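You operate a simulated robot arm through the tools that you are given. There is no shell and no other tool. Be economical: measure what you need, move in short steps, check, and stop when the job is done.

You are at the controls of a simulated two-armed robot. One attempt, no reset.

JOB
Seat the orange flanged valve under the collar of the valve holder.
Fine: wing bolt freed before the throw, locked after; the holder held steady with the other hand while its lever drives the valve home.

It is judged by the outcome, as a careful person would: the job done as asked, and still so three seconds after it is handed in. It fails if anything else is knocked over, pushed out of place, dropped, spilled or broken.

ROBOT AND FRAMES
Two 7-joint arms with fingered hands on one trunk, on a base that drives. Base frame: it is fixed to the floor where the robot stands at the start and does not move with it; the origin is under the middle of the robot, x ahead of it, y to its left, z up; the surface under the hand at the start is at about z = 780. Readings come in mm, degrees, newtons and seconds.
The left shoulder is at the start at [98, 182, 1059], the right one opposite. With the tool pointing down near the work surface each hand reaches from about 480 to 860 mm from the robot's upright axis, wherever it stands, measured 20 degrees to its own side. Places, roughly: bed of the valve holder [500, 800, 800]; lever of the valve holder [500, 600, 800]; wing bolt of the valve holder [600, 600, 900]. Payload 3.8 kg a hand.
Tool frame (each hand has its own): the origin (TCP) lies between the finger pads and is the grasp point; the fingertips stand 30 mm ahead of it; z points along the fingers, y is the line along which they close. The gripper opens to 104 mm. The gripper's body begins 35 mm behind the TCP. The gripper is a hand of 4 fingers: y runs from the thumb to the fingers, the wrist lies at [-17, -104, -178] in the tool frame, and closing takes about 1.5 s.
Orientation is that of the tool frame in the base frame, as a unit quaternion [w, x, y, z]. With the fingers straight down and the wrist toward the robot, the tool's x, y and z point along [0, 1, 0], [1, 0, 0] and [0, 0, -1] of the base frame.

CONTROLS
- The arms move only by the tool send_rows. It takes "left_steps", "right_steps" or both (then of equal length, played together; a hand with none holds still); each is one flat list of numbers, 6 for each row, row after row: the shift along the base's x, y, z in mm, then the turn, a rotation vector about the base's x, y, z in degrees. In form: [tx, ty, tz, rx, ry, rz, tx, ty, tz, rx, ry, rz, ...]. A call has 1 to 20 rows; each row shifts and turns the commanded pose from where the row before left it. "left_grip" and "right_grip" are, for a hand that has rows, the gripper command, from -1 (fully open) to 1 (shut), values between in proportion, set as the call begins (left out, the last holds). Rows are played at 5 a second. More than 50 mm and 8.6 degrees between two rows, or a gripper value outside its range, and nothing of the call is played. Where a pose cannot be reached the arm comes as near as it can. A force on the tool above 40 N (or 10 N above the force at the start of the call, whichever is more), or a blocked arm, ends the call early, and 0.2 s more pass. The fingers move at their own pace (about 72 mm/s each) and stop on an object; they squeeze with about 22 N. The grip force told is the motor's: it shows also when the fingers shut on nothing. Time passes only in rows, and 0.2 s behind the last, so rows that do not move let the fingers close. It gives the time, the measured TCP pose, the force on the tool (base axes), the opening and the grip force at its end, in the units of the frame above (readings bear some noise), with the torque about the TCP (base axes, N m) and any sound that the robot's microphone picked up.
- Cameras (640 x 400 px; columns grow to the right, rows downward): "scene" is now at [182.5, 58.7, 1249.9]; the picture's right is [0.63, -0.78, 0.00], its down [-0.35, -0.28, -0.89] and it looks along [0.69, 0.56, -0.45] (base axes); focal length 214 px, centre (320, 200). "left" rides on the left gripper at [-66, -90, -126] in its tool frame; the picture's right is [-0.78, -0.30, 0.56], its down [0.57, -0.70, 0.42] and it looks along [0.27, 0.65, 0.71] (tool axes); focal length 275 px, centre (320, 200). "right" rides on the right gripper at [66, -90, -126] in its tool frame; the picture's right is [-0.78, 0.30, -0.56], its down [-0.57, -0.70, 0.42] and it looks along [-0.26, 0.65, 0.71] (tool axes); focal length 275 px, centre (320, 200). There is no depth. A picture from a camera that has moved, and an enlarged one, comes with that camera's place and axes in the base frame and with its lens.
- snapshot(camera): a new picture of that camera. It takes no simulated time.
- slide_trunk(by): slides the trunk up (or, below 0, down) by that many mm; the arms and the scene camera ride with it, the base frame stays. It gives what a move gives, with no picture.
- steer(legs): drives the robot by 1 to 6 legs, each [ahead, left, turn to the left] in mm, mm and degrees, along the robot's own axes; the way and the turn of a leg run together, so that a leg with both is an arc; at most 1500 mm and 180 degrees a leg. The arms and the cameras ride along, it lands a little off, and it stops where it bumps. It gives what a move gives.
- move_fingers(index, middle, ring, thumb_bend, thumb_turn, hand): sets how far each is bent, from 0 (flat) to 1 (curled in); at 0.3 the hand is open as for a grip, at 0.7 the pads meet at the TCP. One left out holds its place. A second passes; each finger stops where it meets its share of the squeeze, and holds until it gets a number again. A gripper value or a shape takes the hand back. It gives what a move gives, with no picture; readings hold the bend of each and the force on the fingers (four entries, about 0 where the hand has none), thumb and palm. thumb_turn goes from beside the hand (0) to across from the fingers (1), as for a grip.
- grasp_type(shape, hand): the hand has 4 fingers and takes this shape, open, in about a second: jaw (thumb against the fingers, like two jaws); tri (thumb and two fingers); tip (a fingertip pinch); poke (one finger out to press); point (the index stretched); flat (the hand flat); cup (the hand cupped); fist (a fist). The gripper value then closes the fingers along that shape, each until it touches; the sizes above hold for jaw. It gives what a move gives, with no picture.
- aim_head(pan, tilt): turns the head with the scene camera to pan (to the left, within 86 degrees either way) and tilt (down, from -29 to 69), counted from straight ahead of the robot. It gives what a move gives.
- enlarge(camera, box): a new picture of the part [left, top, right, bottom] of that camera's present view, enlarged. It takes no simulated time.
- finish_job(): hands the job in; it is judged then, once.

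Work in short steps. Places have to be worked out from the pictures, the camera data and where the tool is seen: move nearer, look again, correct. Check each grasp and each placing, and mend what went wrong. You have 120 turns and 92 pictures in all, those below and enlarged ones among them. Open the grippers and draw the arms clear of the work before you hand the job in, unless the task says otherwise; then end with one line.

The tools are called after "Call:" as name(argument=value, ...) on one line, values as JSON. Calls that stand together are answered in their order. send_rows: Moves the arms, as the interface text tells. Its arguments: {"type":"object","properties":{"left_steps":{"type":"array"},"left_grip":{"type":"number"},"right_steps":{"type":"array"},"right_grip":{"type":"number"}},"required":[]} The other tools are called the same way: slide_trunk (by) slides the trunk up or down; grasp_type (shape, hand) gives the hand a shape; move_fingers (index, middle, ring, thumb_bend, thumb_turn, hand) moves the fingers one by one; steer (legs) drives the base; aim_head (pan, tilt) turns the head that bears the scene camera; snapshot (camera) takes a picture; enlarge (camera, box) takes an enlarged picture of a part of a camera's view; finish_job () hands the job in.

At the start:

```text
time_s: 0.0
left_ee_pos: [331.0, 462.0, 1146.3]
left_ee_rot: [0.0, 0.707, 0.707, 0.0]
left_ft_force: [1.1, 0.0, -0.4]
left_ft_torque: [-0.02, -0.02, -0.03]
left_finger_gap: 103.6
left_grip_force: 0.0
left_shape: jaw
left_bend: [0.3, 0.3, 0.3, 0.3, 0.97]
left_finger forces: [0.1, 0.1, 0.1, 0.0, 0.0, 0.0]
right_ee_pos: [428.0, 44.6, 1203.6]
right_ee_rot: [0.001, 0.707, 0.707, -0.001]
right_ft_force: [0.6, 0.4, -0.5]
right_ft_torque: [0.0, -0.03, -0.02]
right_finger_gap: 103.4
right_grip_force: 0.2
right_shape: jaw
right_bend: [0.3, 0.3, 0.3, 0.3, 0.97]
right_finger forces: [0.0, 0.0, 0.0, 0.1, 0.0, 0.0]
trunk travel left (down, up): [-213.0, 543.0]
robot x, y, heading: [3.2, -0.8, -0.0]
head pan, tilt: [38.8, 26.9]
```

scene: 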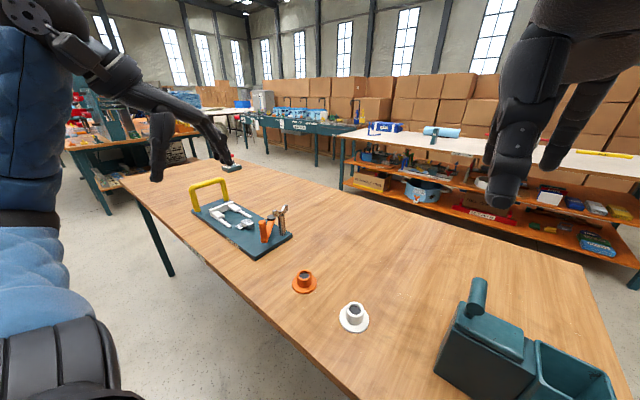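
right: 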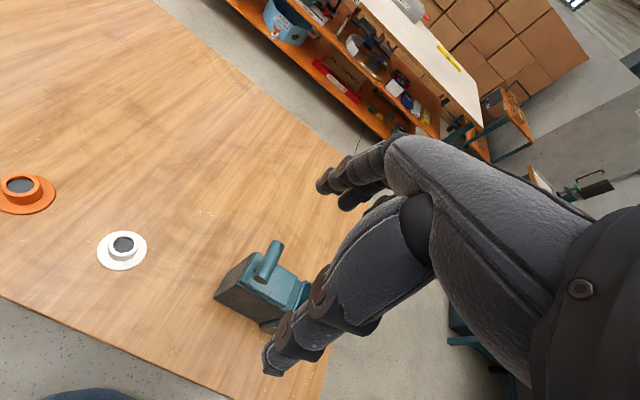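
left: 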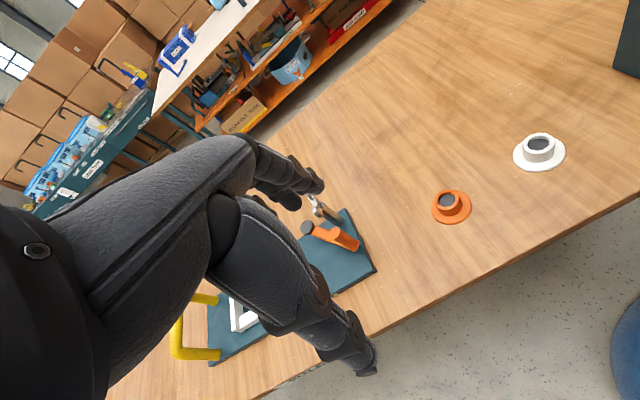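

I'll look closer at the holder and the valves first.

Call:
enlarge(camera="scene", box=[180, 160, 340, 260])

Call:
enlarge(camera="scene", box=[260, 240, 420, 340])

```text
4.00 times, centred on (260, 210) of scene
camera zoom: at [182.5, 58.7, 1249.9], right [0.63, -0.78, 0.0], down [-0.35, -0.28, -0.89], along [0.69, 0.56, -0.45], focal length 858 px, centre (560, 160)
```

zoom: 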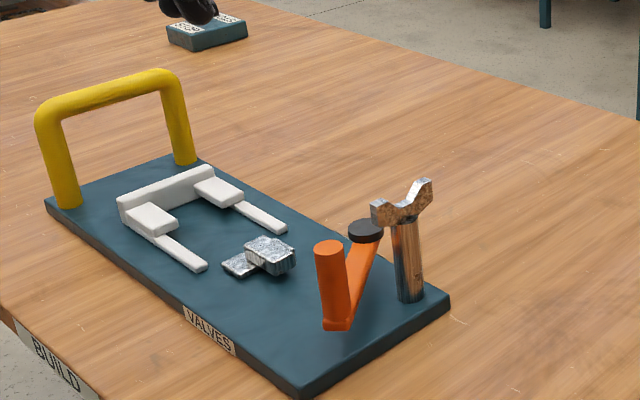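

```text
4.00 times, centred on (340, 290) of scene
camera zoom: at [182.5, 58.7, 1249.9], right [0.63, -0.78, 0.0], down [-0.35, -0.28, -0.89], along [0.69, 0.56, -0.45], focal length 858 px, centre (240, -160)
```

zoom: 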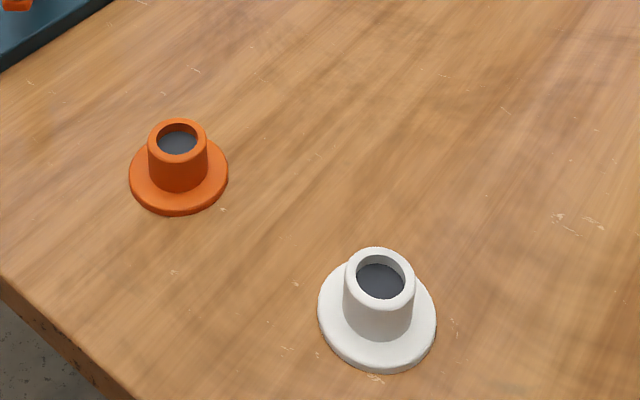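

Plate seems aligned with x/y, about x 453–610, y 525–960; the orange valve is around (479,351) with a 66 mm flange. I drive left so the right hand can take the valve and look from there.

Call:
steer(legs=[[0, 530, 0]])

Call:
aim_head(pan=5, tilt=50)

Call:
snapshot(camera="scene")

Call:
snapshot(camera="right")

```text
time_s: 3.1
left_ee_pos: [329.8, 996.9, 1145.5]
left_ee_rot: [0.0, 0.708, 0.707, 0.0]
left_ft_force: [-0.5, -0.4, -0.8]
left_ft_torque: [-0.02, 0.0, 0.0]
left_finger_gap: 103.4
left_grip_force: 0.1
left_shape: jaw
left_bend: [0.3, 0.3, 0.3, 0.3, 0.97]
left_finger forces: [0.0, 0.0, 0.0, 0.0, 0.0, 0.0]
right_ee_pos: [428.6, 579.0, 1201.2]
right_ee_rot: [0.001, 0.707, 0.707, -0.001]
right_ft_force: [0.1, -0.4, 0.1]
right_ft_torque: [-0.03, 0.01, 0.0]
right_finger_gap: 103.4
right_grip_force: 0.1
right_shape: jaw
right_bend: [0.3, 0.3, 0.3, 0.3, 0.97]
right_finger forces: [0.1, 0.0, 0.0, 0.0, 0.0, 0.1]
trunk travel left (down, up): [-213.0, 543.0]
robot x, y, heading: [-2.0, 533.0, 0.1]
head pan, tilt: [38.8, 26.9]
```

```text
time_s: 4.1
left_ee_pos: [330.1, 996.1, 1145.4]
left_ee_rot: [0.0, 0.707, 0.707, 0.001]
left_ft_force: [0.2, -0.6, 0.9]
left_ft_torque: [-0.02, -0.01, 0.0]
left_finger_gap: 103.5
left_grip_force: 0.1
left_shape: jaw
left_bend: [0.3, 0.3, 0.3, 0.3, 0.97]
left_finger forces: [0.1, 0.1, 0.1, 0.0, 0.0, 0.0]
right_ee_pos: [428.3, 578.7, 1202.9]
right_ee_rot: [-0.001, 0.707, 0.707, 0.0]
right_ft_force: [-0.1, -0.3, 0.3]
right_ft_torque: [0.05, 0.01, 0.02]
right_finger_gap: 103.7
right_grip_force: 0.0
right_shape: jaw
right_bend: [0.3, 0.3, 0.3, 0.3, 0.97]
right_finger forces: [0.0, 0.0, 0.0, 0.0, 0.0, 0.1]
trunk travel left (down, up): [-213.0, 543.0]
robot x, y, heading: [2.9, 530.8, 0.2]
head pan, tilt: [5.0, 50.0]
```

```text
86 pictures are left
camera scene: at [188.0, 542.0, 1215.5], right [0.09, -1.0, 0.0], down [-0.76, -0.07, -0.64], along [0.64, 0.06, -0.77], focal length 214 px, centre (320, 200)
```

scene: 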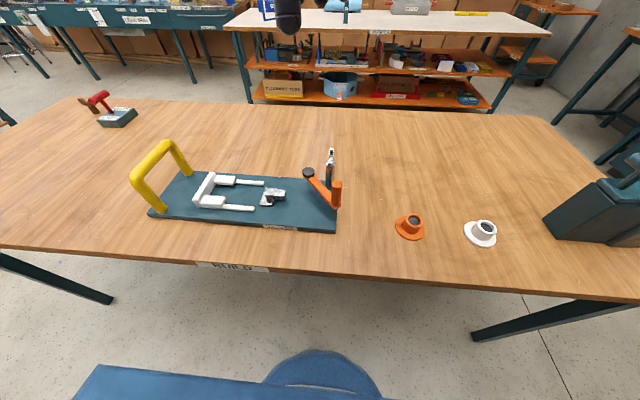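

```text
85 pictures are left
camera right: at [337.8, 642.5, 1328.3], right [0.3, -0.78, 0.56], down [-0.7, -0.57, -0.42], along [0.65, -0.26, -0.71], focal length 275 px, centre (320, 200)
```

right: 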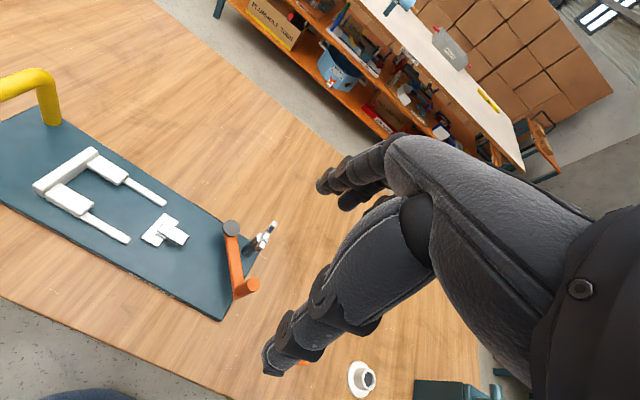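

Call:
enlarge(camera="scene", box=[180, 140, 360, 252])

Call:
enlarge(camera="right", box=[130, 200, 290, 300])

```text
3.56 times, centred on (270, 196) of scene
camera zoom: at [188.0, 542.0, 1215.5], right [0.09, -1.0, 0.0], down [-0.76, -0.07, -0.64], along [0.64, 0.06, -0.77], focal length 763 px, centre (498, 214)
```

zoom: 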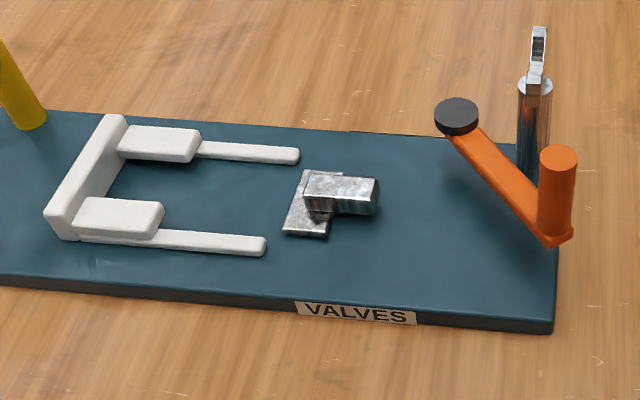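

```text
4.00 times, centred on (210, 250) of right
camera zoom: at [337.8, 642.5, 1328.3], right [0.3, -0.78, 0.56], down [-0.7, -0.57, -0.42], along [0.65, -0.26, -0.71], focal length 1101 px, centre (760, 0)
```

zoom: 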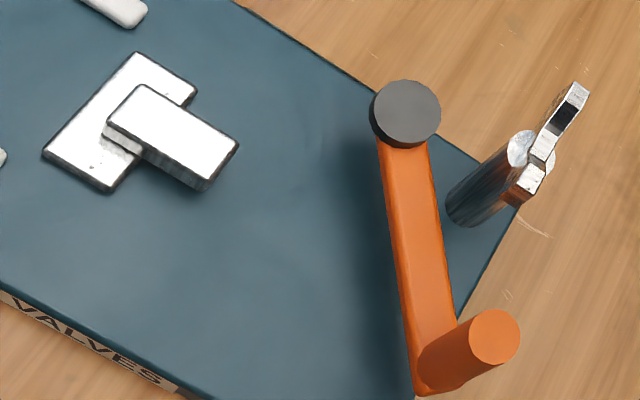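

Mechanism is clear: crank lever pivoting near (590,608), upright handle near (495,535), wing bolt near (594,553) with wings along x, pusher at y≈720, collar opening at y≈792. I bring the right hand above the orange valve (~(480,353)) in a three-finger shape.

Call:
grasp_type(hand="right", shape="tri")

Call:
send_rows(right_steps=[6.5, -28.25, -31.25, 0, 0, 0, 6.5, -28.25, -31.25, 0, 0, 0, 6.5, -28.25, -31.25, 0, 0, 0, 6.5, -28.25, -31.25, 0, 0, 0, 6.5, -28.25, -31.25, 0, 0, 0, 6.5, -28.25, -31.25, 0, 0, 0, 6.5, -28.25, -31.25, 0, 0, 0, 6.5, -28.25, -31.25, 0, 0, 0])

Call:
snapshot(camera="right")

Call:
enlarge(camera="scene", box=[320, 150, 480, 250])

```text
time_s: 5.0
left_ee_pos: [330.6, 993.8, 1145.8]
left_ee_rot: [-0.001, 0.707, 0.707, 0.001]
left_ft_force: [-0.1, -0.4, -0.2]
left_ft_torque: [0.02, 0.02, 0.0]
left_finger_gap: 103.9
left_grip_force: 0.0
left_shape: jaw
left_bend: [0.3, 0.3, 0.3, 0.3, 0.97]
left_finger forces: [0.0, 0.0, 0.0, 0.1, 0.0, 0.1]
right_ee_pos: [428.6, 576.1, 1202.0]
right_ee_rot: [-0.001, 0.707, 0.707, 0.0]
right_ft_force: [0.3, 0.1, 1.0]
right_ft_torque: [0.0, 0.01, -0.03]
right_finger_gap: 103.5
right_grip_force: 0.0
right_shape: tri
right_bend: [0.3, 0.3, 0.99, 0.3, 0.97]
right_finger forces: [0.1, 0.0, 0.0, 0.0, 0.1, 0.1]
trunk travel left (down, up): [-213.0, 543.0]
robot x, y, heading: [-1.2, 531.1, -0.0]
head pan, tilt: [5.0, 50.0]
```

```text
time_s: 6.8
left_ee_pos: [330.4, 995.6, 1145.5]
left_ee_rot: [-0.001, 0.707, 0.707, 0.0]
left_ft_force: [-1.1, -0.1, 0.0]
left_ft_torque: [-0.02, 0.01, -0.02]
left_finger_gap: 103.7
left_grip_force: 0.0
left_shape: jaw
left_bend: [0.3, 0.3, 0.3, 0.3, 0.97]
left_finger forces: [0.0, 0.1, 0.0, 0.1, 0.1, 0.0]
right_ee_pos: [480.9, 353.6, 951.0]
right_ee_rot: [-0.001, 0.707, 0.708, 0.0]
right_ft_force: [1.1, 1.0, 0.3]
right_ft_torque: [-0.03, -0.02, 0.04]
right_finger_gap: 103.7
right_grip_force: 0.1
right_shape: tri
right_bend: [0.3, 0.3, 0.99, 0.3, 0.97]
right_finger forces: [0.0, 0.0, 0.0, 0.1, 0.0, 0.0]
trunk travel left (down, up): [-213.0, 543.0]
robot x, y, heading: [-3.5, 535.7, -0.0]
head pan, tilt: [5.0, 50.0]
```

```text
82 pictures are left
camera right: at [390.7, 417.4, 1077.4], right [0.3, -0.78, 0.56], down [-0.7, -0.57, -0.42], along [0.65, -0.26, -0.71], focal length 275 px, centre (320, 200)
```

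right: 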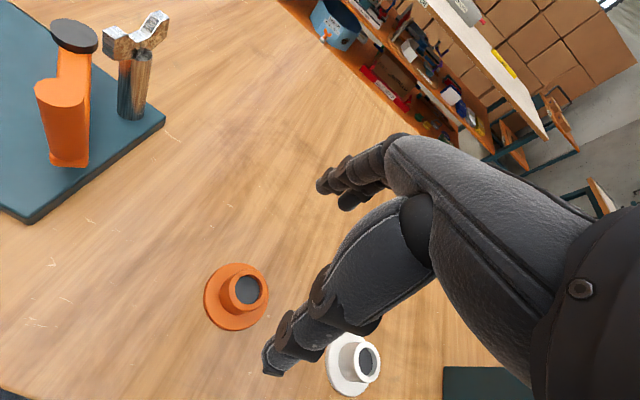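

```text
4.00 times, centred on (400, 200) of scene
camera zoom: at [188.1, 541.4, 1215.5], right [0.09, -1.0, 0.0], down [-0.76, -0.07, -0.64], along [0.64, 0.06, -0.77], focal length 858 px, centre (0, 200)
```

zoom: 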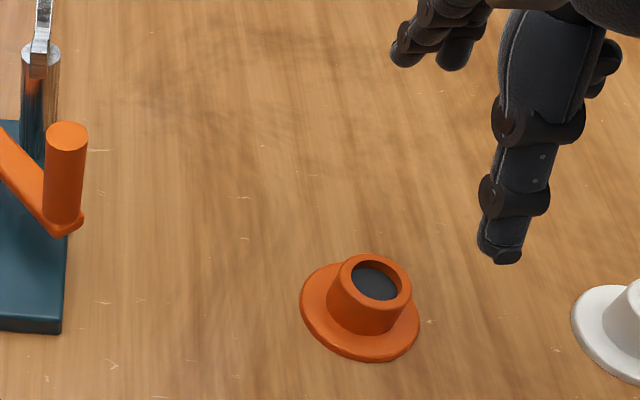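

Right camera puts the valve at about (479.5,352.5); the hand is centered over it within 2 mm. I descend in steps to TCP z≈822.

Call:
send_rows(right_steps=[-1.4, -1, -30, 0, 0, 0, 0, 0, -30, 0, 0, 0, 0, 0, -30, 0, 0, 0, 0, 0, -20, 0, 0, 0, 0, 0, -15, 0, 0, 0, 0, 0, 0, 0, 0, 0])

Call:
snapshot(camera="right")

Call:
enlarge(camera="scene", box=[340, 180, 484, 270])

```text
time_s: 8.2
left_ee_pos: [329.4, 994.6, 1146.3]
left_ee_rot: [0.0, 0.707, 0.707, 0.0]
left_ft_force: [-0.9, 0.0, -0.1]
left_ft_torque: [-0.04, 0.03, 0.0]
left_finger_gap: 103.6
left_grip_force: 0.0
left_shape: jaw
left_bend: [0.3, 0.3, 0.3, 0.3, 0.97]
left_finger forces: [0.0, 0.1, 0.1, 0.1, 0.0, 0.0]
right_ee_pos: [479.8, 350.1, 829.0]
right_ee_rot: [0.0, 0.707, 0.707, 0.0]
right_ft_force: [-0.6, 0.2, -0.4]
right_ft_torque: [0.02, -0.02, -0.01]
right_finger_gap: 103.4
right_grip_force: 0.2
right_shape: tri
right_bend: [0.3, 0.3, 0.99, 0.3, 0.97]
right_finger forces: [0.0, 0.0, 0.0, 0.0, 0.1, 0.1]
trunk travel left (down, up): [-213.0, 543.0]
robot x, y, heading: [-1.6, 534.2, 0.0]
head pan, tilt: [5.0, 50.0]
```

```text
80 pictures are left
camera right: at [389.5, 415.1, 954.1], right [0.3, -0.78, 0.56], down [-0.7, -0.57, -0.42], along [0.65, -0.26, -0.71], focal length 275 px, centre (320, 200)
```

right: 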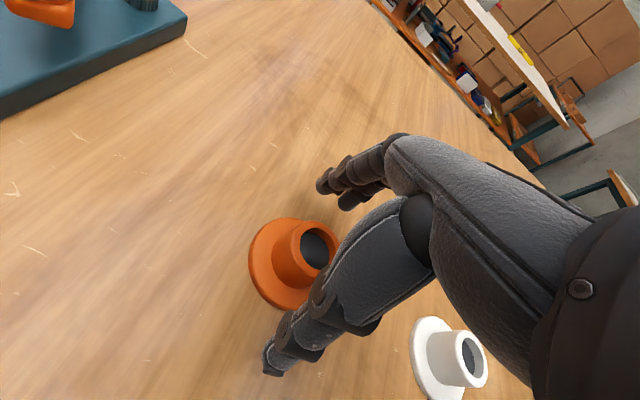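

```text
4.44 times, centred on (412, 225) of scene
camera zoom: at [187.9, 541.9, 1215.5], right [0.09, -1.0, 0.0], down [-0.76, -0.07, -0.64], along [0.64, 0.06, -0.77], focal length 953 px, centre (-89, 89)
```

zoom: 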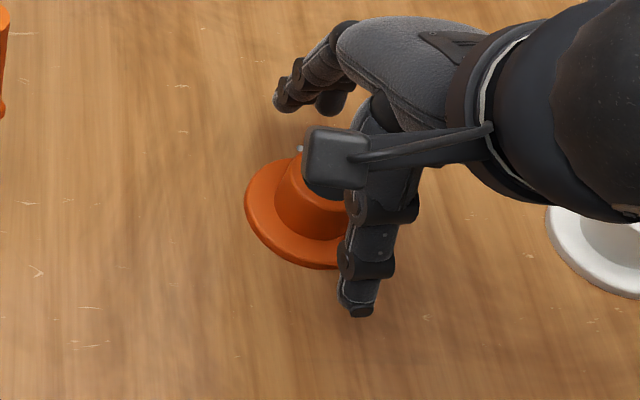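

Alignment is good (thumb tip y≈349, valve y≈352). I shift 2 mm, lower 5 mm, and close.

Call:
send_rows(right_steps=[0, 2, -5, 0, 0, 0])

Call:
send_rows(right_steps=[0, 0, 0, 0, 0, 0, 0, 0, 0, 0, 0, 0, 0, 0, 0, 0, 0, 0, 0, 0, 0, 0, 0, 0, 0, 0, 0, 0, 0, 0, 0, 0, 0, 0, 0, 0, 0, 0, 0, 0, 0, 0, 0, 0, 0, 0, 0, 0], right_grip=1)

Call:
snapshot(camera="right")

```text
time_s: 8.6
left_ee_pos: [329.8, 995.8, 1146.5]
left_ee_rot: [-0.001, 0.707, 0.707, 0.0]
left_ft_force: [-0.1, 0.4, -0.3]
left_ft_torque: [0.0, 0.02, 0.04]
left_finger_gap: 103.6
left_grip_force: 0.0
left_shape: jaw
left_bend: [0.3, 0.3, 0.3, 0.3, 0.97]
left_finger forces: [0.0, 0.0, 0.0, 0.0, 0.0, 0.1]
right_ee_pos: [480.2, 351.9, 822.6]
right_ee_rot: [-0.001, 0.707, 0.707, 0.0]
right_ft_force: [0.5, 0.1, 1.0]
right_ft_torque: [-0.02, -0.02, 0.03]
right_finger_gap: 103.7
right_grip_force: 0.0
right_shape: tri
right_bend: [0.3, 0.3, 0.99, 0.3, 0.97]
right_finger forces: [0.0, 0.1, 0.0, 0.1, 0.1, 0.0]
trunk travel left (down, up): [-213.0, 543.0]
robot x, y, heading: [-0.8, 533.6, 0.1]
head pan, tilt: [5.0, 50.0]
```

```text
time_s: 10.4
left_ee_pos: [330.2, 995.6, 1146.2]
left_ee_rot: [0.0, 0.707, 0.707, 0.001]
left_ft_force: [0.3, 0.8, 0.1]
left_ft_torque: [0.0, -0.03, 0.01]
left_finger_gap: 103.7
left_grip_force: 0.0
left_shape: jaw
left_bend: [0.3, 0.3, 0.3, 0.3, 0.97]
left_finger forces: [0.0, 0.0, 0.0, 0.0, 0.0, 0.0]
right_ee_pos: [480.2, 352.8, 822.9]
right_ee_rot: [-0.001, 0.707, 0.707, 0.001]
right_ft_force: [0.0, -0.2, 0.4]
right_ft_torque: [-0.01, 0.02, 0.0]
right_finger_gap: 32.2
right_grip_force: 21.5
right_shape: tri
right_bend: [0.74, 0.54, 1.0, 0.74, 1.0]
right_finger forces: [10.1, 10.0, 0.1, 0.1, 19.6, 0.0]
trunk travel left (down, up): [-213.0, 543.0]
robot x, y, heading: [0.4, 535.4, -0.2]
head pan, tilt: [5.0, 50.0]
```

```text
78 pictures are left
camera right: at [389.6, 417.2, 948.8], right [0.3, -0.78, 0.56], down [-0.7, -0.57, -0.42], along [0.65, -0.26, -0.71], focal length 275 px, centre (320, 200)
```

right: 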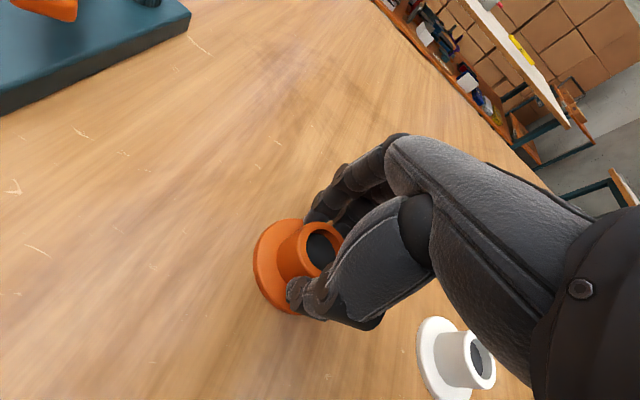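

Gripped with both fingers and thumb. Lift and check.

Call:
send_rows(right_steps=[0, 0, 20, 0, 0, 0, 0, 0, 40, 0, 0, 0, 0, 0, 40, 0, 0, 0, 0, 0, 40, 0, 0, 0, 0, 0, 40, 0, 0, 0])

Call:
snapshot(camera="right")

```text
time_s: 11.6
left_ee_pos: [330.0, 995.7, 1146.0]
left_ee_rot: [0.0, 0.707, 0.707, 0.0]
left_ft_force: [0.4, 0.7, -0.5]
left_ft_torque: [0.0, -0.03, 0.0]
left_finger_gap: 103.7
left_grip_force: 0.0
left_shape: jaw
left_bend: [0.3, 0.3, 0.3, 0.3, 0.97]
left_finger forces: [0.0, 0.0, 0.0, 0.0, 0.0, 0.0]
right_ee_pos: [477.6, 353.5, 1002.7]
right_ee_rot: [-0.001, 0.706, 0.708, 0.0]
right_ft_force: [0.3, -0.2, -0.3]
right_ft_torque: [-0.01, 0.02, 0.0]
right_finger_gap: 32.4
right_grip_force: 22.4
right_shape: tri
right_bend: [0.74, 0.54, 1.0, 0.74, 1.0]
right_finger forces: [10.2, 10.1, 0.0, 0.0, 19.4, 0.0]
trunk travel left (down, up): [-213.0, 543.0]
robot x, y, heading: [-3.1, 536.0, 0.2]
head pan, tilt: [5.0, 50.0]
```

```text
77 pictures are left
camera right: at [386.8, 418.0, 1128.6], right [0.3, -0.78, 0.56], down [-0.7, -0.57, -0.42], along [0.65, -0.26, -0.71], focal length 275 px, centre (320, 200)
```

right: 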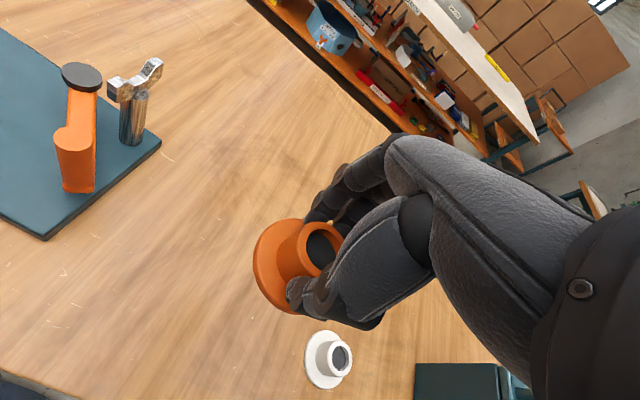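

Valve is held upright. Drive 220 mm left so the holder is in front of both hands.

Call:
steer(legs=[[0, 220, 0]])

Call:
aim_head(pan=0, tilt=55)

Call:
snapshot(camera="scene")

```text
time_s: 13.3
left_ee_pos: [328.0, 1216.2, 1145.4]
left_ee_rot: [0.0, 0.706, 0.708, -0.001]
left_ft_force: [0.5, -0.3, 0.0]
left_ft_torque: [-0.02, 0.02, 0.02]
left_finger_gap: 103.6
left_grip_force: 0.1
left_shape: jaw
left_bend: [0.3, 0.3, 0.3, 0.3, 0.97]
left_finger forces: [0.0, 0.1, 0.0, 0.1, 0.1, 0.0]
right_ee_pos: [478.7, 574.4, 1002.5]
right_ee_rot: [0.0, 0.706, 0.708, 0.0]
right_ft_force: [0.4, -0.4, -1.6]
right_ft_torque: [0.0, 0.02, 0.02]
right_finger_gap: 32.2
right_grip_force: 22.1
right_shape: tri
right_bend: [0.74, 0.54, 1.0, 0.74, 1.0]
right_finger forces: [10.3, 10.1, 0.1, 0.0, 19.4, 0.0]
trunk travel left (down, up): [-213.0, 543.0]
robot x, y, heading: [-1.2, 750.1, 0.3]
head pan, tilt: [5.0, 50.0]
```

```text
time_s: 13.9
left_ee_pos: [328.3, 1216.5, 1146.3]
left_ee_rot: [0.0, 0.706, 0.708, 0.001]
left_ft_force: [0.7, -0.4, -0.2]
left_ft_torque: [0.0, 0.01, 0.0]
left_finger_gap: 103.8
left_grip_force: 0.1
left_shape: jaw
left_bend: [0.3, 0.3, 0.3, 0.3, 0.97]
left_finger forces: [0.0, 0.0, 0.0, 0.0, 0.0, 0.1]
right_ee_pos: [479.0, 574.4, 1000.9]
right_ee_rot: [0.0, 0.706, 0.708, 0.0]
right_ft_force: [-0.2, -1.5, -0.3]
right_ft_torque: [0.0, 0.02, 0.0]
right_finger_gap: 32.1
right_grip_force: 22.2
right_shape: tri
right_bend: [0.74, 0.54, 1.0, 0.74, 1.0]
right_finger forces: [10.2, 10.1, 0.0, 0.0, 19.4, 0.0]
trunk travel left (down, up): [-213.0, 543.0]
robot x, y, heading: [0.4, 750.3, 0.1]
head pan, tilt: [0.0, 55.0]
```

```text
76 pictures are left
camera scene: at [183.1, 755.1, 1209.0], right [0.0, -1.0, 0.0], down [-0.82, 0.0, -0.57], along [0.57, 0.0, -0.82], focal length 214 px, centre (320, 200)
```

scene: 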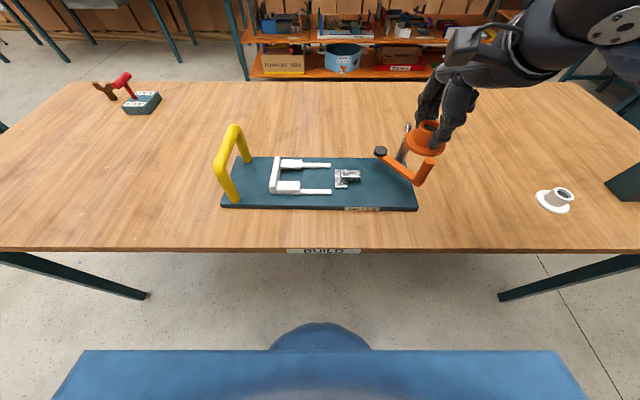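

Call:
enlarge(camera="scene", box=[255, 140, 383, 220])

Call:
enlarge(camera="right", box=[0, 0, 320, 200])

```text
5.00 times, centred on (319, 180) of scene
camera zoom: at [183.1, 755.1, 1209.0], right [0.0, -1.0, 0.0], down [-0.82, 0.0, -0.57], along [0.57, 0.0, -0.82], focal length 1072 px, centre (325, 300)
```

zoom: 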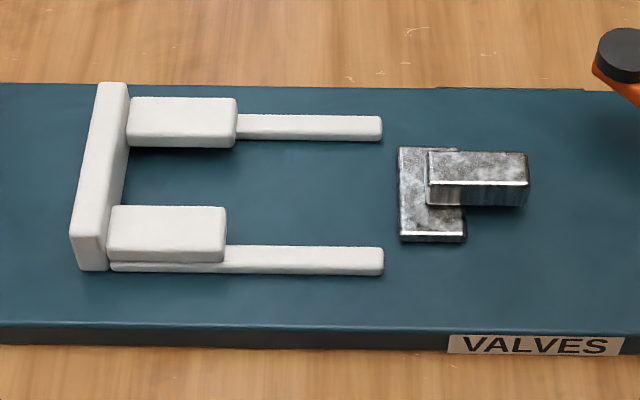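

```text
2.00 times, centred on (160, 100) of right
camera zoom: at [387.5, 638.3, 1128.0], right [0.3, -0.77, 0.56], down [-0.7, -0.58, -0.42], along [0.65, -0.26, -0.71], focal length 551 px, centre (640, 400)
```

zoom: 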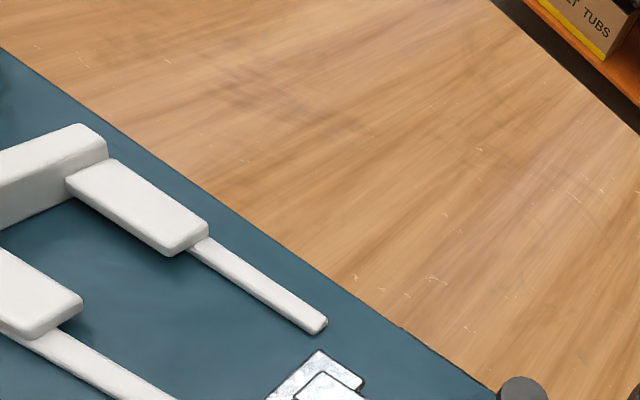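

Call:
enlarge(camera="scene", box=[372, 90, 500, 170])

Call:
enlarge(camera="right", box=[220, 180, 380, 330])

```text
5.00 times, centred on (436, 130) of scene
camera zoom: at [183.1, 755.1, 1209.0], right [0.0, -1.0, 0.0], down [-0.82, 0.0, -0.57], along [0.57, 0.0, -0.82], focal length 1072 px, centre (-260, 550)
```

zoom: 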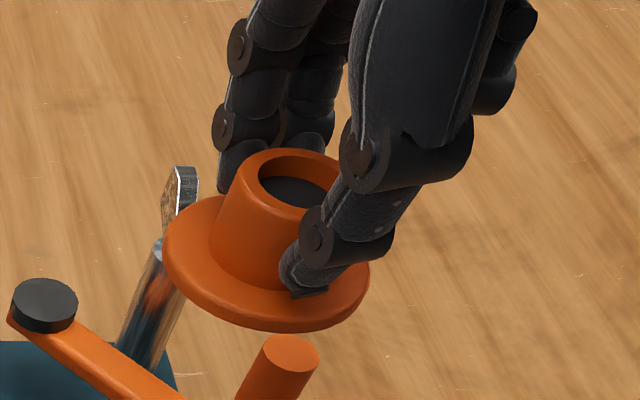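

```text
2.67 times, centred on (300, 255) of right
camera zoom: at [387.5, 638.3, 1128.0], right [0.3, -0.77, 0.56], down [-0.7, -0.58, -0.42], along [0.65, -0.26, -0.71], focal length 734 px, centre (373, 53)
```

zoom: 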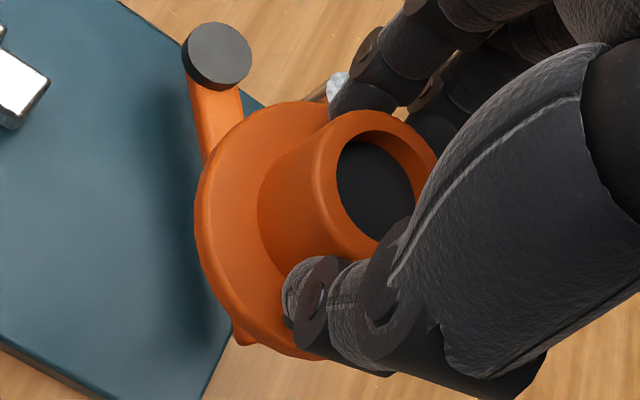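

Valve center is near (476.6,573.3) vs TCP (479,574.4). The bed's free slot between rails, pusher edge (y≈718) and lips (y≈800) is centered near (531,759). Move above it.

Call:
send_rows(right_steps=[10.8, 37.1, 0, 0, 0, 0, 10.8, 37.1, 0, 0, 0, 0, 10.8, 37.1, 0, 0, 0, 0, 10.8, 37.1, 0, 0, 0, 0, 10.8, 37.1, 0, 0, 0, 0, 0, 0, -40, 0, 0, 0, 0, 0, -40, 0, 0, 0, 0, 0, -20, 0, 0, 0, 0, 0, 0, 0, 0, 0])

Call:
enlarge(camera="scene", box=[255, 120, 383, 220])

Call:
snapshot(camera="right")

```text
time_s: 15.9
left_ee_pos: [326.6, 1215.8, 1145.5]
left_ee_rot: [-0.001, 0.706, 0.708, 0.001]
left_ft_force: [0.3, 0.0, -1.3]
left_ft_torque: [0.01, -0.01, 0.01]
left_finger_gap: 103.7
left_grip_force: 0.0
left_shape: jaw
left_bend: [0.3, 0.3, 0.3, 0.3, 0.97]
left_finger forces: [0.1, 0.1, 0.0, 0.1, 0.0, 0.1]
right_ee_pos: [533.5, 760.5, 904.1]
right_ee_rot: [0.0, 0.706, 0.709, 0.0]
right_ft_force: [0.6, 0.5, 0.4]
right_ft_torque: [-0.02, 0.01, 0.01]
right_finger_gap: 32.4
right_grip_force: 22.0
right_shape: tri
right_bend: [0.74, 0.54, 1.0, 0.74, 1.0]
right_finger forces: [10.3, 10.2, 0.1, 0.0, 19.4, 0.0]
trunk travel left (down, up): [-213.0, 543.0]
robot x, y, heading: [-2.6, 753.8, 0.3]
head pan, tilt: [0.0, 55.0]
```

```text
4.00 times, centred on (319, 170) of scene
camera zoom: at [183.1, 755.2, 1209.0], right [0.0, -1.0, 0.0], down [-0.82, 0.0, -0.57], along [0.57, 0.0, -0.82], focal length 858 px, centre (324, 320)
```

zoom: 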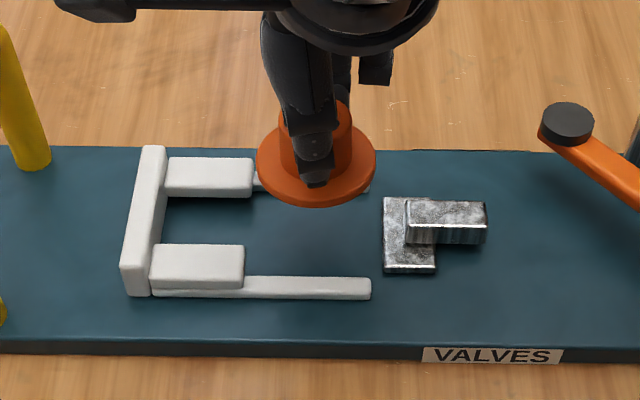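

```text
70 pictures are left
camera right: at [442.5, 824.3, 1029.6], right [0.3, -0.77, 0.56], down [-0.7, -0.58, -0.42], along [0.65, -0.26, -0.71], focal length 275 px, centre (320, 200)
```

right: 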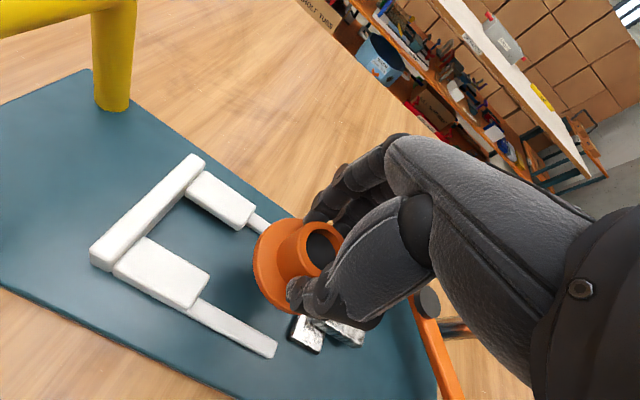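

Centered within ~2 mm. Lower to just above the plate, nudging x by −1.5.

Call:
send_rows(right_steps=[-1.5, -1, -25, 0, 0, 0, 0, 0, -20, 0, 0, 0, 0, 0, -7, 0, 0, 0, 0, 0, 0, 0, 0, 0])

Call:
enlarge(camera="scene", box=[255, 140, 383, 220])

Call:
enlarge(camera="right", box=[60, 120, 380, 320])

```text
time_s: 16.9
left_ee_pos: [327.7, 1216.1, 1145.6]
left_ee_rot: [0.0, 0.705, 0.709, 0.001]
left_ft_force: [-0.3, 0.4, -0.1]
left_ft_torque: [0.0, -0.05, 0.01]
left_finger_gap: 103.9
left_grip_force: 0.1
left_shape: jaw
left_bend: [0.3, 0.3, 0.3, 0.3, 0.97]
left_finger forces: [0.1, 0.1, 0.1, 0.0, 0.1, 0.0]
right_ee_pos: [531.0, 758.4, 851.7]
right_ee_rot: [0.0, 0.706, 0.708, -0.001]
right_ft_force: [0.0, -0.1, -0.2]
right_ft_torque: [0.02, 0.0, 0.0]
right_finger_gap: 32.4
right_grip_force: 21.7
right_shape: tri
right_bend: [0.74, 0.54, 1.0, 0.74, 1.0]
right_finger forces: [10.2, 10.2, 0.0, 0.0, 19.4, 0.0]
trunk travel left (down, up): [-213.0, 543.0]
robot x, y, heading: [-0.0, 755.0, 0.3]
head pan, tilt: [0.0, 55.0]
```

```text
5.00 times, centred on (319, 180) of scene
camera zoom: at [183.1, 755.1, 1209.0], right [0.0, -1.0, 0.0], down [-0.82, 0.0, -0.57], along [0.57, 0.0, -0.82], focal length 1072 px, centre (325, 300)
```

zoom: 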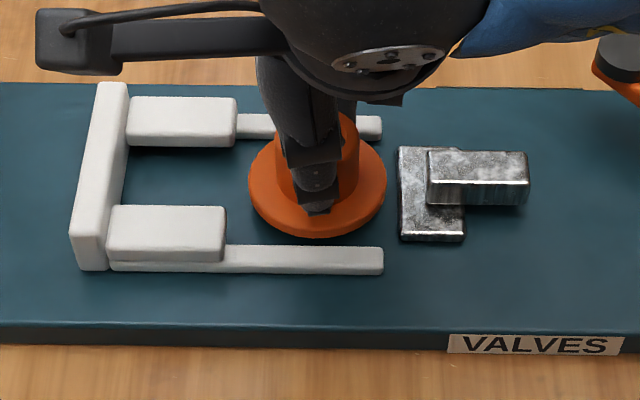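

```text
2.00 times, centred on (220, 220) of right
camera zoom: at [440.3, 823.2, 977.7], right [0.3, -0.78, 0.56], down [-0.7, -0.58, -0.42], along [0.65, -0.26, -0.71], focal length 551 px, centre (520, 160)
```

zoom: 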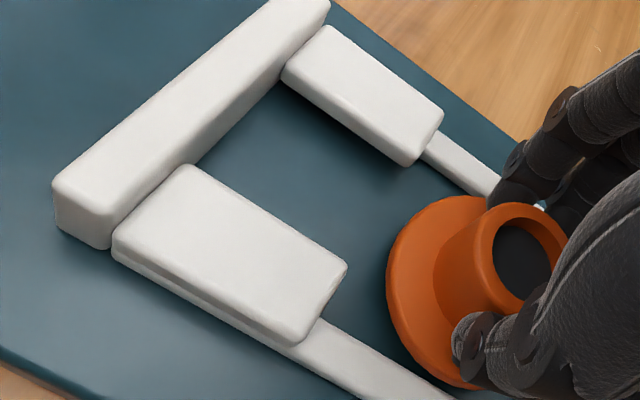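

Clear on all sides; nudge +1 x and lower until contact.

Call:
send_rows(right_steps=[1.5, 0, -3, 0, 0, 0, 0, 0, -2, 0, 0, 0, 0, 0, -2, 0, 0, 0, 0, 0, -1, 0, 0, 0, 0, 0, 0, 0, 0, 0])

Call:
enlarge(camera="scene", box=[255, 140, 383, 220])

```text
time_s: 18.1
left_ee_pos: [327.9, 1216.4, 1144.9]
left_ee_rot: [0.0, 0.705, 0.709, 0.001]
left_ft_force: [0.1, -0.9, 0.0]
left_ft_torque: [-0.01, -0.02, 0.03]
left_finger_gap: 103.8
left_grip_force: 0.0
left_shape: jaw
left_bend: [0.3, 0.3, 0.3, 0.3, 0.97]
left_finger forces: [0.0, 0.0, 0.0, 0.0, 0.0, 0.0]
right_ee_pos: [532.7, 759.3, 843.5]
right_ee_rot: [-0.001, 0.705, 0.709, -0.001]
right_ft_force: [0.2, 0.3, 0.5]
right_ft_torque: [-0.04, 0.01, 0.0]
right_finger_gap: 32.1
right_grip_force: 22.0
right_shape: tri
right_bend: [0.74, 0.54, 1.0, 0.74, 1.0]
right_finger forces: [10.1, 10.2, 0.0, 0.1, 19.2, 0.1]
trunk travel left (down, up): [-213.0, 543.0]
robot x, y, heading: [0.0, 749.7, 0.2]
head pan, tilt: [0.0, 55.0]
```

```text
5.00 times, centred on (319, 180) of scene
camera zoom: at [183.1, 755.1, 1209.0], right [0.0, -1.0, 0.0], down [-0.82, 0.0, -0.57], along [0.57, 0.0, -0.82], focal length 1072 px, centre (325, 300)
```

zoom: 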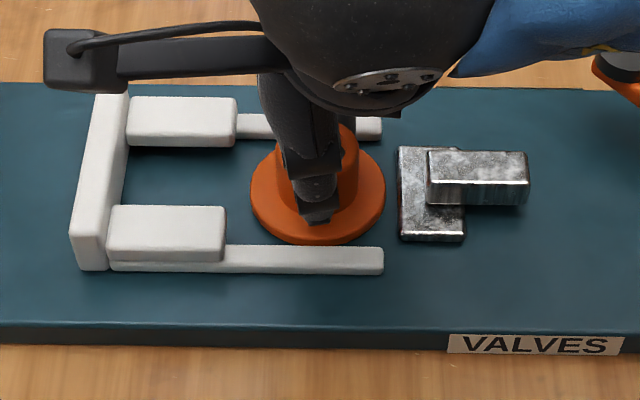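

No contact force yet; keep lowering in 1 mm steps.

Call:
send_rows(right_steps=[0, 0, -1, 0, 0, 0, 0, 0, -1, 0, 0, 0, 0, 0, -1, 0, 0, 0])

```text
time_s: 18.9
left_ee_pos: [327.7, 1216.2, 1146.3]
left_ee_rot: [-0.001, 0.706, 0.709, 0.0]
left_ft_force: [-0.2, 0.8, -0.2]
left_ft_torque: [-0.03, -0.01, -0.01]
left_finger_gap: 103.7
left_grip_force: 0.1
left_shape: jaw
left_bend: [0.3, 0.3, 0.3, 0.3, 0.97]
left_finger forces: [0.0, 0.1, 0.1, 0.0, 0.0, 0.0]
right_ee_pos: [531.8, 757.8, 840.2]
right_ee_rot: [0.0, 0.706, 0.708, 0.001]
right_ft_force: [0.5, -1.1, 4.5]
right_ft_torque: [0.03, -0.02, 0.01]
right_finger_gap: 32.5
right_grip_force: 22.2
right_shape: tri
right_bend: [0.74, 0.54, 1.0, 0.74, 1.0]
right_finger forces: [10.5, 10.8, 0.0, 0.0, 19.9, 0.1]
trunk travel left (down, up): [-213.0, 543.0]
robot x, y, heading: [-1.9, 746.9, 0.2]
head pan, tilt: [0.0, 55.0]
```

Seated on the plate (4.5 N). Open partway, then lift away.

Call:
send_rows(right_steps=[0, 0, 0, 0, 0, 0, 0, 0, 0, 0, 0, 0, 0, 0, 0, 0, 0, 0, 0, 0, 0, 0, 0, 0], right_grip=-0.05)

Call:
enlarge(camera="right", box=[60, 120, 380, 320])

```text
time_s: 19.9
left_ee_pos: [328.6, 1216.0, 1147.2]
left_ee_rot: [-0.001, 0.706, 0.709, 0.0]
left_ft_force: [-0.4, -0.2, -0.2]
left_ft_torque: [0.0, 0.0, -0.03]
left_finger_gap: 103.8
left_grip_force: 0.1
left_shape: jaw
left_bend: [0.3, 0.3, 0.3, 0.3, 0.97]
left_finger forces: [0.0, 0.0, 0.1, 0.0, 0.1, 0.0]
right_ee_pos: [531.2, 758.1, 838.3]
right_ee_rot: [-0.001, 0.706, 0.708, -0.001]
right_ft_force: [-0.2, -0.1, -0.2]
right_ft_torque: [0.0, 0.0, -0.02]
right_finger_gap: 54.1
right_grip_force: 0.0
right_shape: tri
right_bend: [0.74, 0.44, 0.99, 0.67, 1.0]
right_finger forces: [0.0, 0.1, 0.0, 0.0, 0.1, 0.0]
trunk travel left (down, up): [-213.0, 543.0]
robot x, y, heading: [-0.2, 755.7, 0.5]
head pan, tilt: [0.0, 55.0]
```

```text
2.00 times, centred on (220, 220) of right
camera zoom: at [441.2, 822.9, 965.0], right [0.3, -0.77, 0.56], down [-0.7, -0.58, -0.42], along [0.65, -0.26, -0.71], focal length 551 px, centre (520, 160)
```

zoom: 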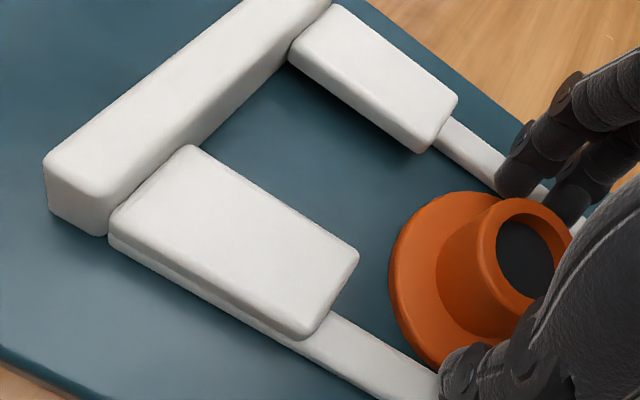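

Released; raise the hand straight up and look.

Call:
send_rows(right_steps=[0, 0, 15, 0, 0, 0, 0, 0, 20, 0, 0, 0, 0, 0, 40, 0, 0, 0, 0, 0, 40, 0, 0, 0, 0, 0, 45, 0, 0, 0])

Call:
enlarge(camera="scene", box=[200, 100, 456, 260])

```text
time_s: 21.1
left_ee_pos: [328.3, 1216.3, 1146.5]
left_ee_rot: [-0.001, 0.706, 0.709, 0.001]
left_ft_force: [0.5, 0.4, -0.1]
left_ft_torque: [0.01, 0.01, 0.01]
left_finger_gap: 103.5
left_grip_force: 0.1
left_shape: jaw
left_bend: [0.3, 0.3, 0.3, 0.3, 0.97]
left_finger forces: [0.1, 0.0, 0.0, 0.0, 0.0, 0.0]
right_ee_pos: [531.7, 758.7, 1000.7]
right_ee_rot: [0.0, 0.706, 0.708, 0.0]
right_ft_force: [-0.4, -0.4, 0.3]
right_ft_torque: [-0.01, -0.01, 0.0]
right_finger_gap: 54.3
right_grip_force: 0.0
right_shape: tri
right_bend: [0.74, 0.43, 0.99, 0.67, 1.0]
right_finger forces: [0.0, 0.0, 0.0, 0.0, 0.1, 0.0]
trunk travel left (down, up): [-213.0, 543.0]
robot x, y, heading: [2.4, 754.3, 0.3]
head pan, tilt: [0.0, 55.0]
```

```text
2.50 times, centred on (328, 180) of scene
camera zoom: at [182.6, 755.2, 1209.1], right [0.0, -1.0, 0.0], down [-0.82, 0.0, -0.57], along [0.57, 0.0, -0.82], focal length 536 px, centre (300, 250)
```

zoom: 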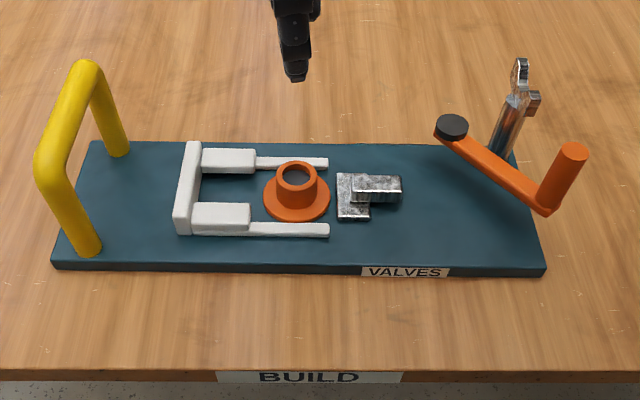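

Valve sits between rails, pusher and collar. Now bring the left hand over the yellow handle's top bar (≈(535,953,888), rotated +90° to straddle it) and the right hand over the wing bolt (rotated −90°).

Call:
send_rows(right_steps=[5.65, -18.7, 4, 0, 0, -8.18, 5.65, -18.7, 4, 0, 0, -8.18, 5.65, -18.7, 4, 0, 0, -8.18, 5.65, -18.7, 4, 0, 0, -8.18, 5.65, -18.7, 4, 0, 0, -8.18, 5.65, -18.7, 0, 0, 0, -8.18, 5.65, -18.7, 0, 0, 0, -8.18, 5.65, -18.7, 0, 0, 0, -8.18, 5.65, -18.7, 0, 0, 0, -8.18, 5.65, -18.7, 0, 0, 0, -8.18, 5.65, -18.7, 0, 0, 0, -8.18], left_steps=[18.3, -23.9, -10, 0, 0, 8.18, 18.3, -23.9, -10, 0, 0, 8.18, 18.3, -23.9, -10, 0, 0, 8.18, 18.3, -23.9, -10, 0, 0, 8.18, 18.3, -23.9, -10, 0, 0, 8.18, 18.3, -23.9, -10, 0, 0, 8.18, 18.3, -23.9, -10, 0, 0, 8.18, 18.3, -23.9, -10, 0, 0, 8.18, 18.3, -23.9, -10, 0, 0, 8.18, 18.3, -23.9, -10, 0, 0, 8.18, 18.3, -23.9, -10, 0, 0, 8.18], right_grip=-0.4)

Call:
snapshot(camera="scene")

Call:
snapshot(camera="right")

Call:
snapshot(camera="left")

```text
time_s: 23.5
left_ee_pos: [503.0, 1010.0, 1019.8]
left_ee_rot: [-0.001, -0.002, 1.0, -0.001]
left_ft_force: [0.0, 0.9, -0.5]
left_ft_torque: [0.02, 0.0, -0.02]
left_finger_gap: 103.7
left_grip_force: 0.0
left_shape: jaw
left_bend: [0.3, 0.3, 0.3, 0.3, 0.97]
left_finger forces: [0.0, 0.0, 0.1, 0.1, 0.0, 0.1]
left hand out of reach, approached as far as the arm can: row 10, 11
right_ee_pos: [594.7, 552.4, 1019.3]
right_ee_rot: [-0.001, 1.0, 0.001, 0.0]
right_ft_force: [0.6, -0.7, 0.1]
right_ft_torque: [-0.02, 0.01, -0.02]
right_finger_gap: 72.5
right_grip_force: 0.1
right_shape: tri
right_bend: [0.27, 0.37, 0.99, 0.57, 0.99]
right_finger forces: [0.0, 0.1, 0.1, 0.1, 0.0, 0.0]
trunk travel left (down, up): [-213.0, 543.0]
robot x, y, heading: [-0.2, 753.4, 0.1]
head pan, tilt: [0.0, 55.0]
```

```text
64 pictures are left
camera scene: at [183.8, 754.8, 1208.8], right [0.0, -1.0, 0.0], down [-0.82, 0.0, -0.57], along [0.57, 0.0, -0.82], focal length 214 px, centre (320, 200)
```

scene: 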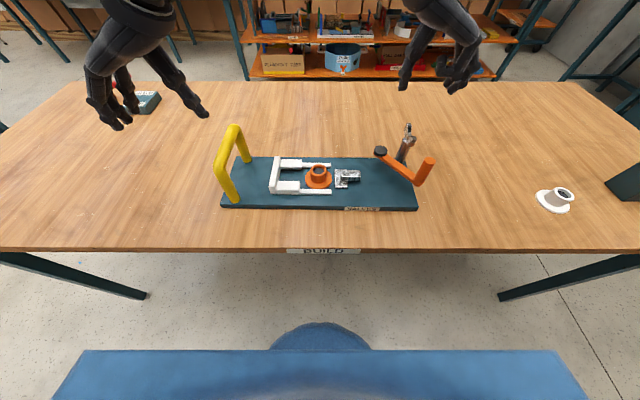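

```text
63 pictures are left
camera right: at [659.6, 641.6, 1145.8], right [-0.78, -0.3, 0.56], down [-0.57, 0.7, -0.42], along [-0.26, -0.65, -0.71], focal length 275 px, centre (320, 200)
```

right: 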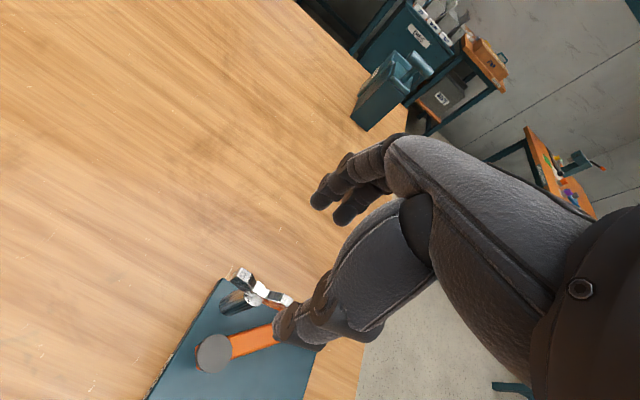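

```text
62 pictures are left
camera left: at [570.9, 919.5, 1145.3], right [0.78, -0.29, -0.56], down [-0.57, -0.7, -0.42], along [-0.27, 0.65, -0.71], focal length 275 px, centre (320, 200)
```

left: 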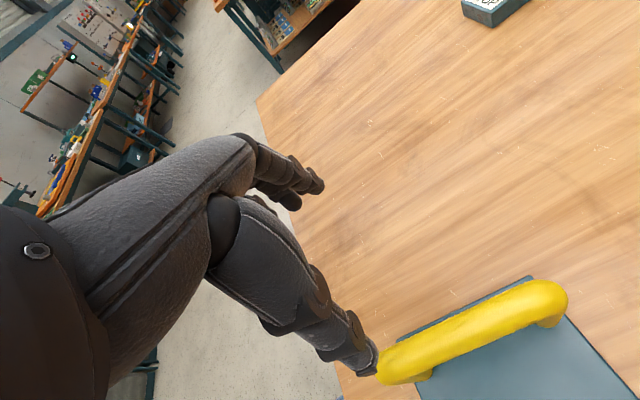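

Left hand stopped short near (503,1010). I try approaching at a lower height, where reach should be better.

Call:
send_rows(left_steps=[0, 0, -20, 0, 0, 0, 0, 0, -20, 0, 0, 0, 0, 0, -20, 0, 0, 0, 0, 0, 0, 0, 0, 0])

```text
time_s: 24.5
left_ee_pos: [501.6, 1010.0, 959.8]
left_ee_rot: [-0.001, -0.002, 1.0, -0.001]
left_ft_force: [-0.9, -0.1, -0.2]
left_ft_torque: [0.01, 0.03, 0.0]
left_finger_gap: 103.5
left_grip_force: 0.1
left_shape: jaw
left_bend: [0.3, 0.3, 0.3, 0.3, 0.97]
left_finger forces: [0.0, 0.0, 0.0, 0.0, 0.0, 0.0]
right_ee_pos: [594.2, 552.6, 1020.5]
right_ee_rot: [-0.001, 1.0, 0.002, 0.0]
right_ft_force: [0.2, 0.6, -1.0]
right_ft_torque: [-0.01, 0.02, 0.01]
right_finger_gap: 72.6
right_grip_force: 0.2
right_shape: tri
right_bend: [0.27, 0.37, 0.99, 0.57, 0.99]
right_finger forces: [0.0, 0.0, 0.0, 0.0, 0.1, 0.1]
trunk travel left (down, up): [-213.0, 543.0]
robot x, y, heading: [3.2, 752.8, 0.4]
head pan, tilt: [0.0, 55.0]
```

Call:
send_rows(left_steps=[8, -15, 0, 0, 0, 0, 8, -15, 0, 0, 0, 0, 8, -15, 0, 0, 0, 0, 0, 0, 0, 0, 0, 0])

```text
time_s: 25.5
left_ee_pos: [512.9, 999.7, 953.3]
left_ee_rot: [0.0, -0.001, 1.0, -0.001]
left_ft_force: [0.5, -0.2, 0.0]
left_ft_torque: [0.0, 0.01, 0.01]
left_finger_gap: 103.9
left_grip_force: 0.0
left_shape: jaw
left_bend: [0.3, 0.3, 0.3, 0.3, 0.97]
left_finger forces: [0.0, 0.0, 0.0, 0.0, 0.0, 0.1]
left hand out of reach, approached as far as the arm can: row 1, 2, 3
right_ee_pos: [593.2, 553.7, 1020.2]
right_ee_rot: [0.0, 1.0, 0.002, 0.001]
right_ft_force: [-0.1, 0.5, -0.2]
right_ft_torque: [0.05, 0.03, 0.02]
right_finger_gap: 72.3
right_grip_force: 0.0
right_shape: tri
right_bend: [0.27, 0.37, 0.99, 0.57, 0.99]
right_finger forces: [0.0, 0.1, 0.0, 0.0, 0.0, 0.0]
trunk travel left (down, up): [-213.0, 543.0]
robot x, y, heading: [2.4, 751.8, 0.1]
head pan, tilt: [0.0, 55.0]
```

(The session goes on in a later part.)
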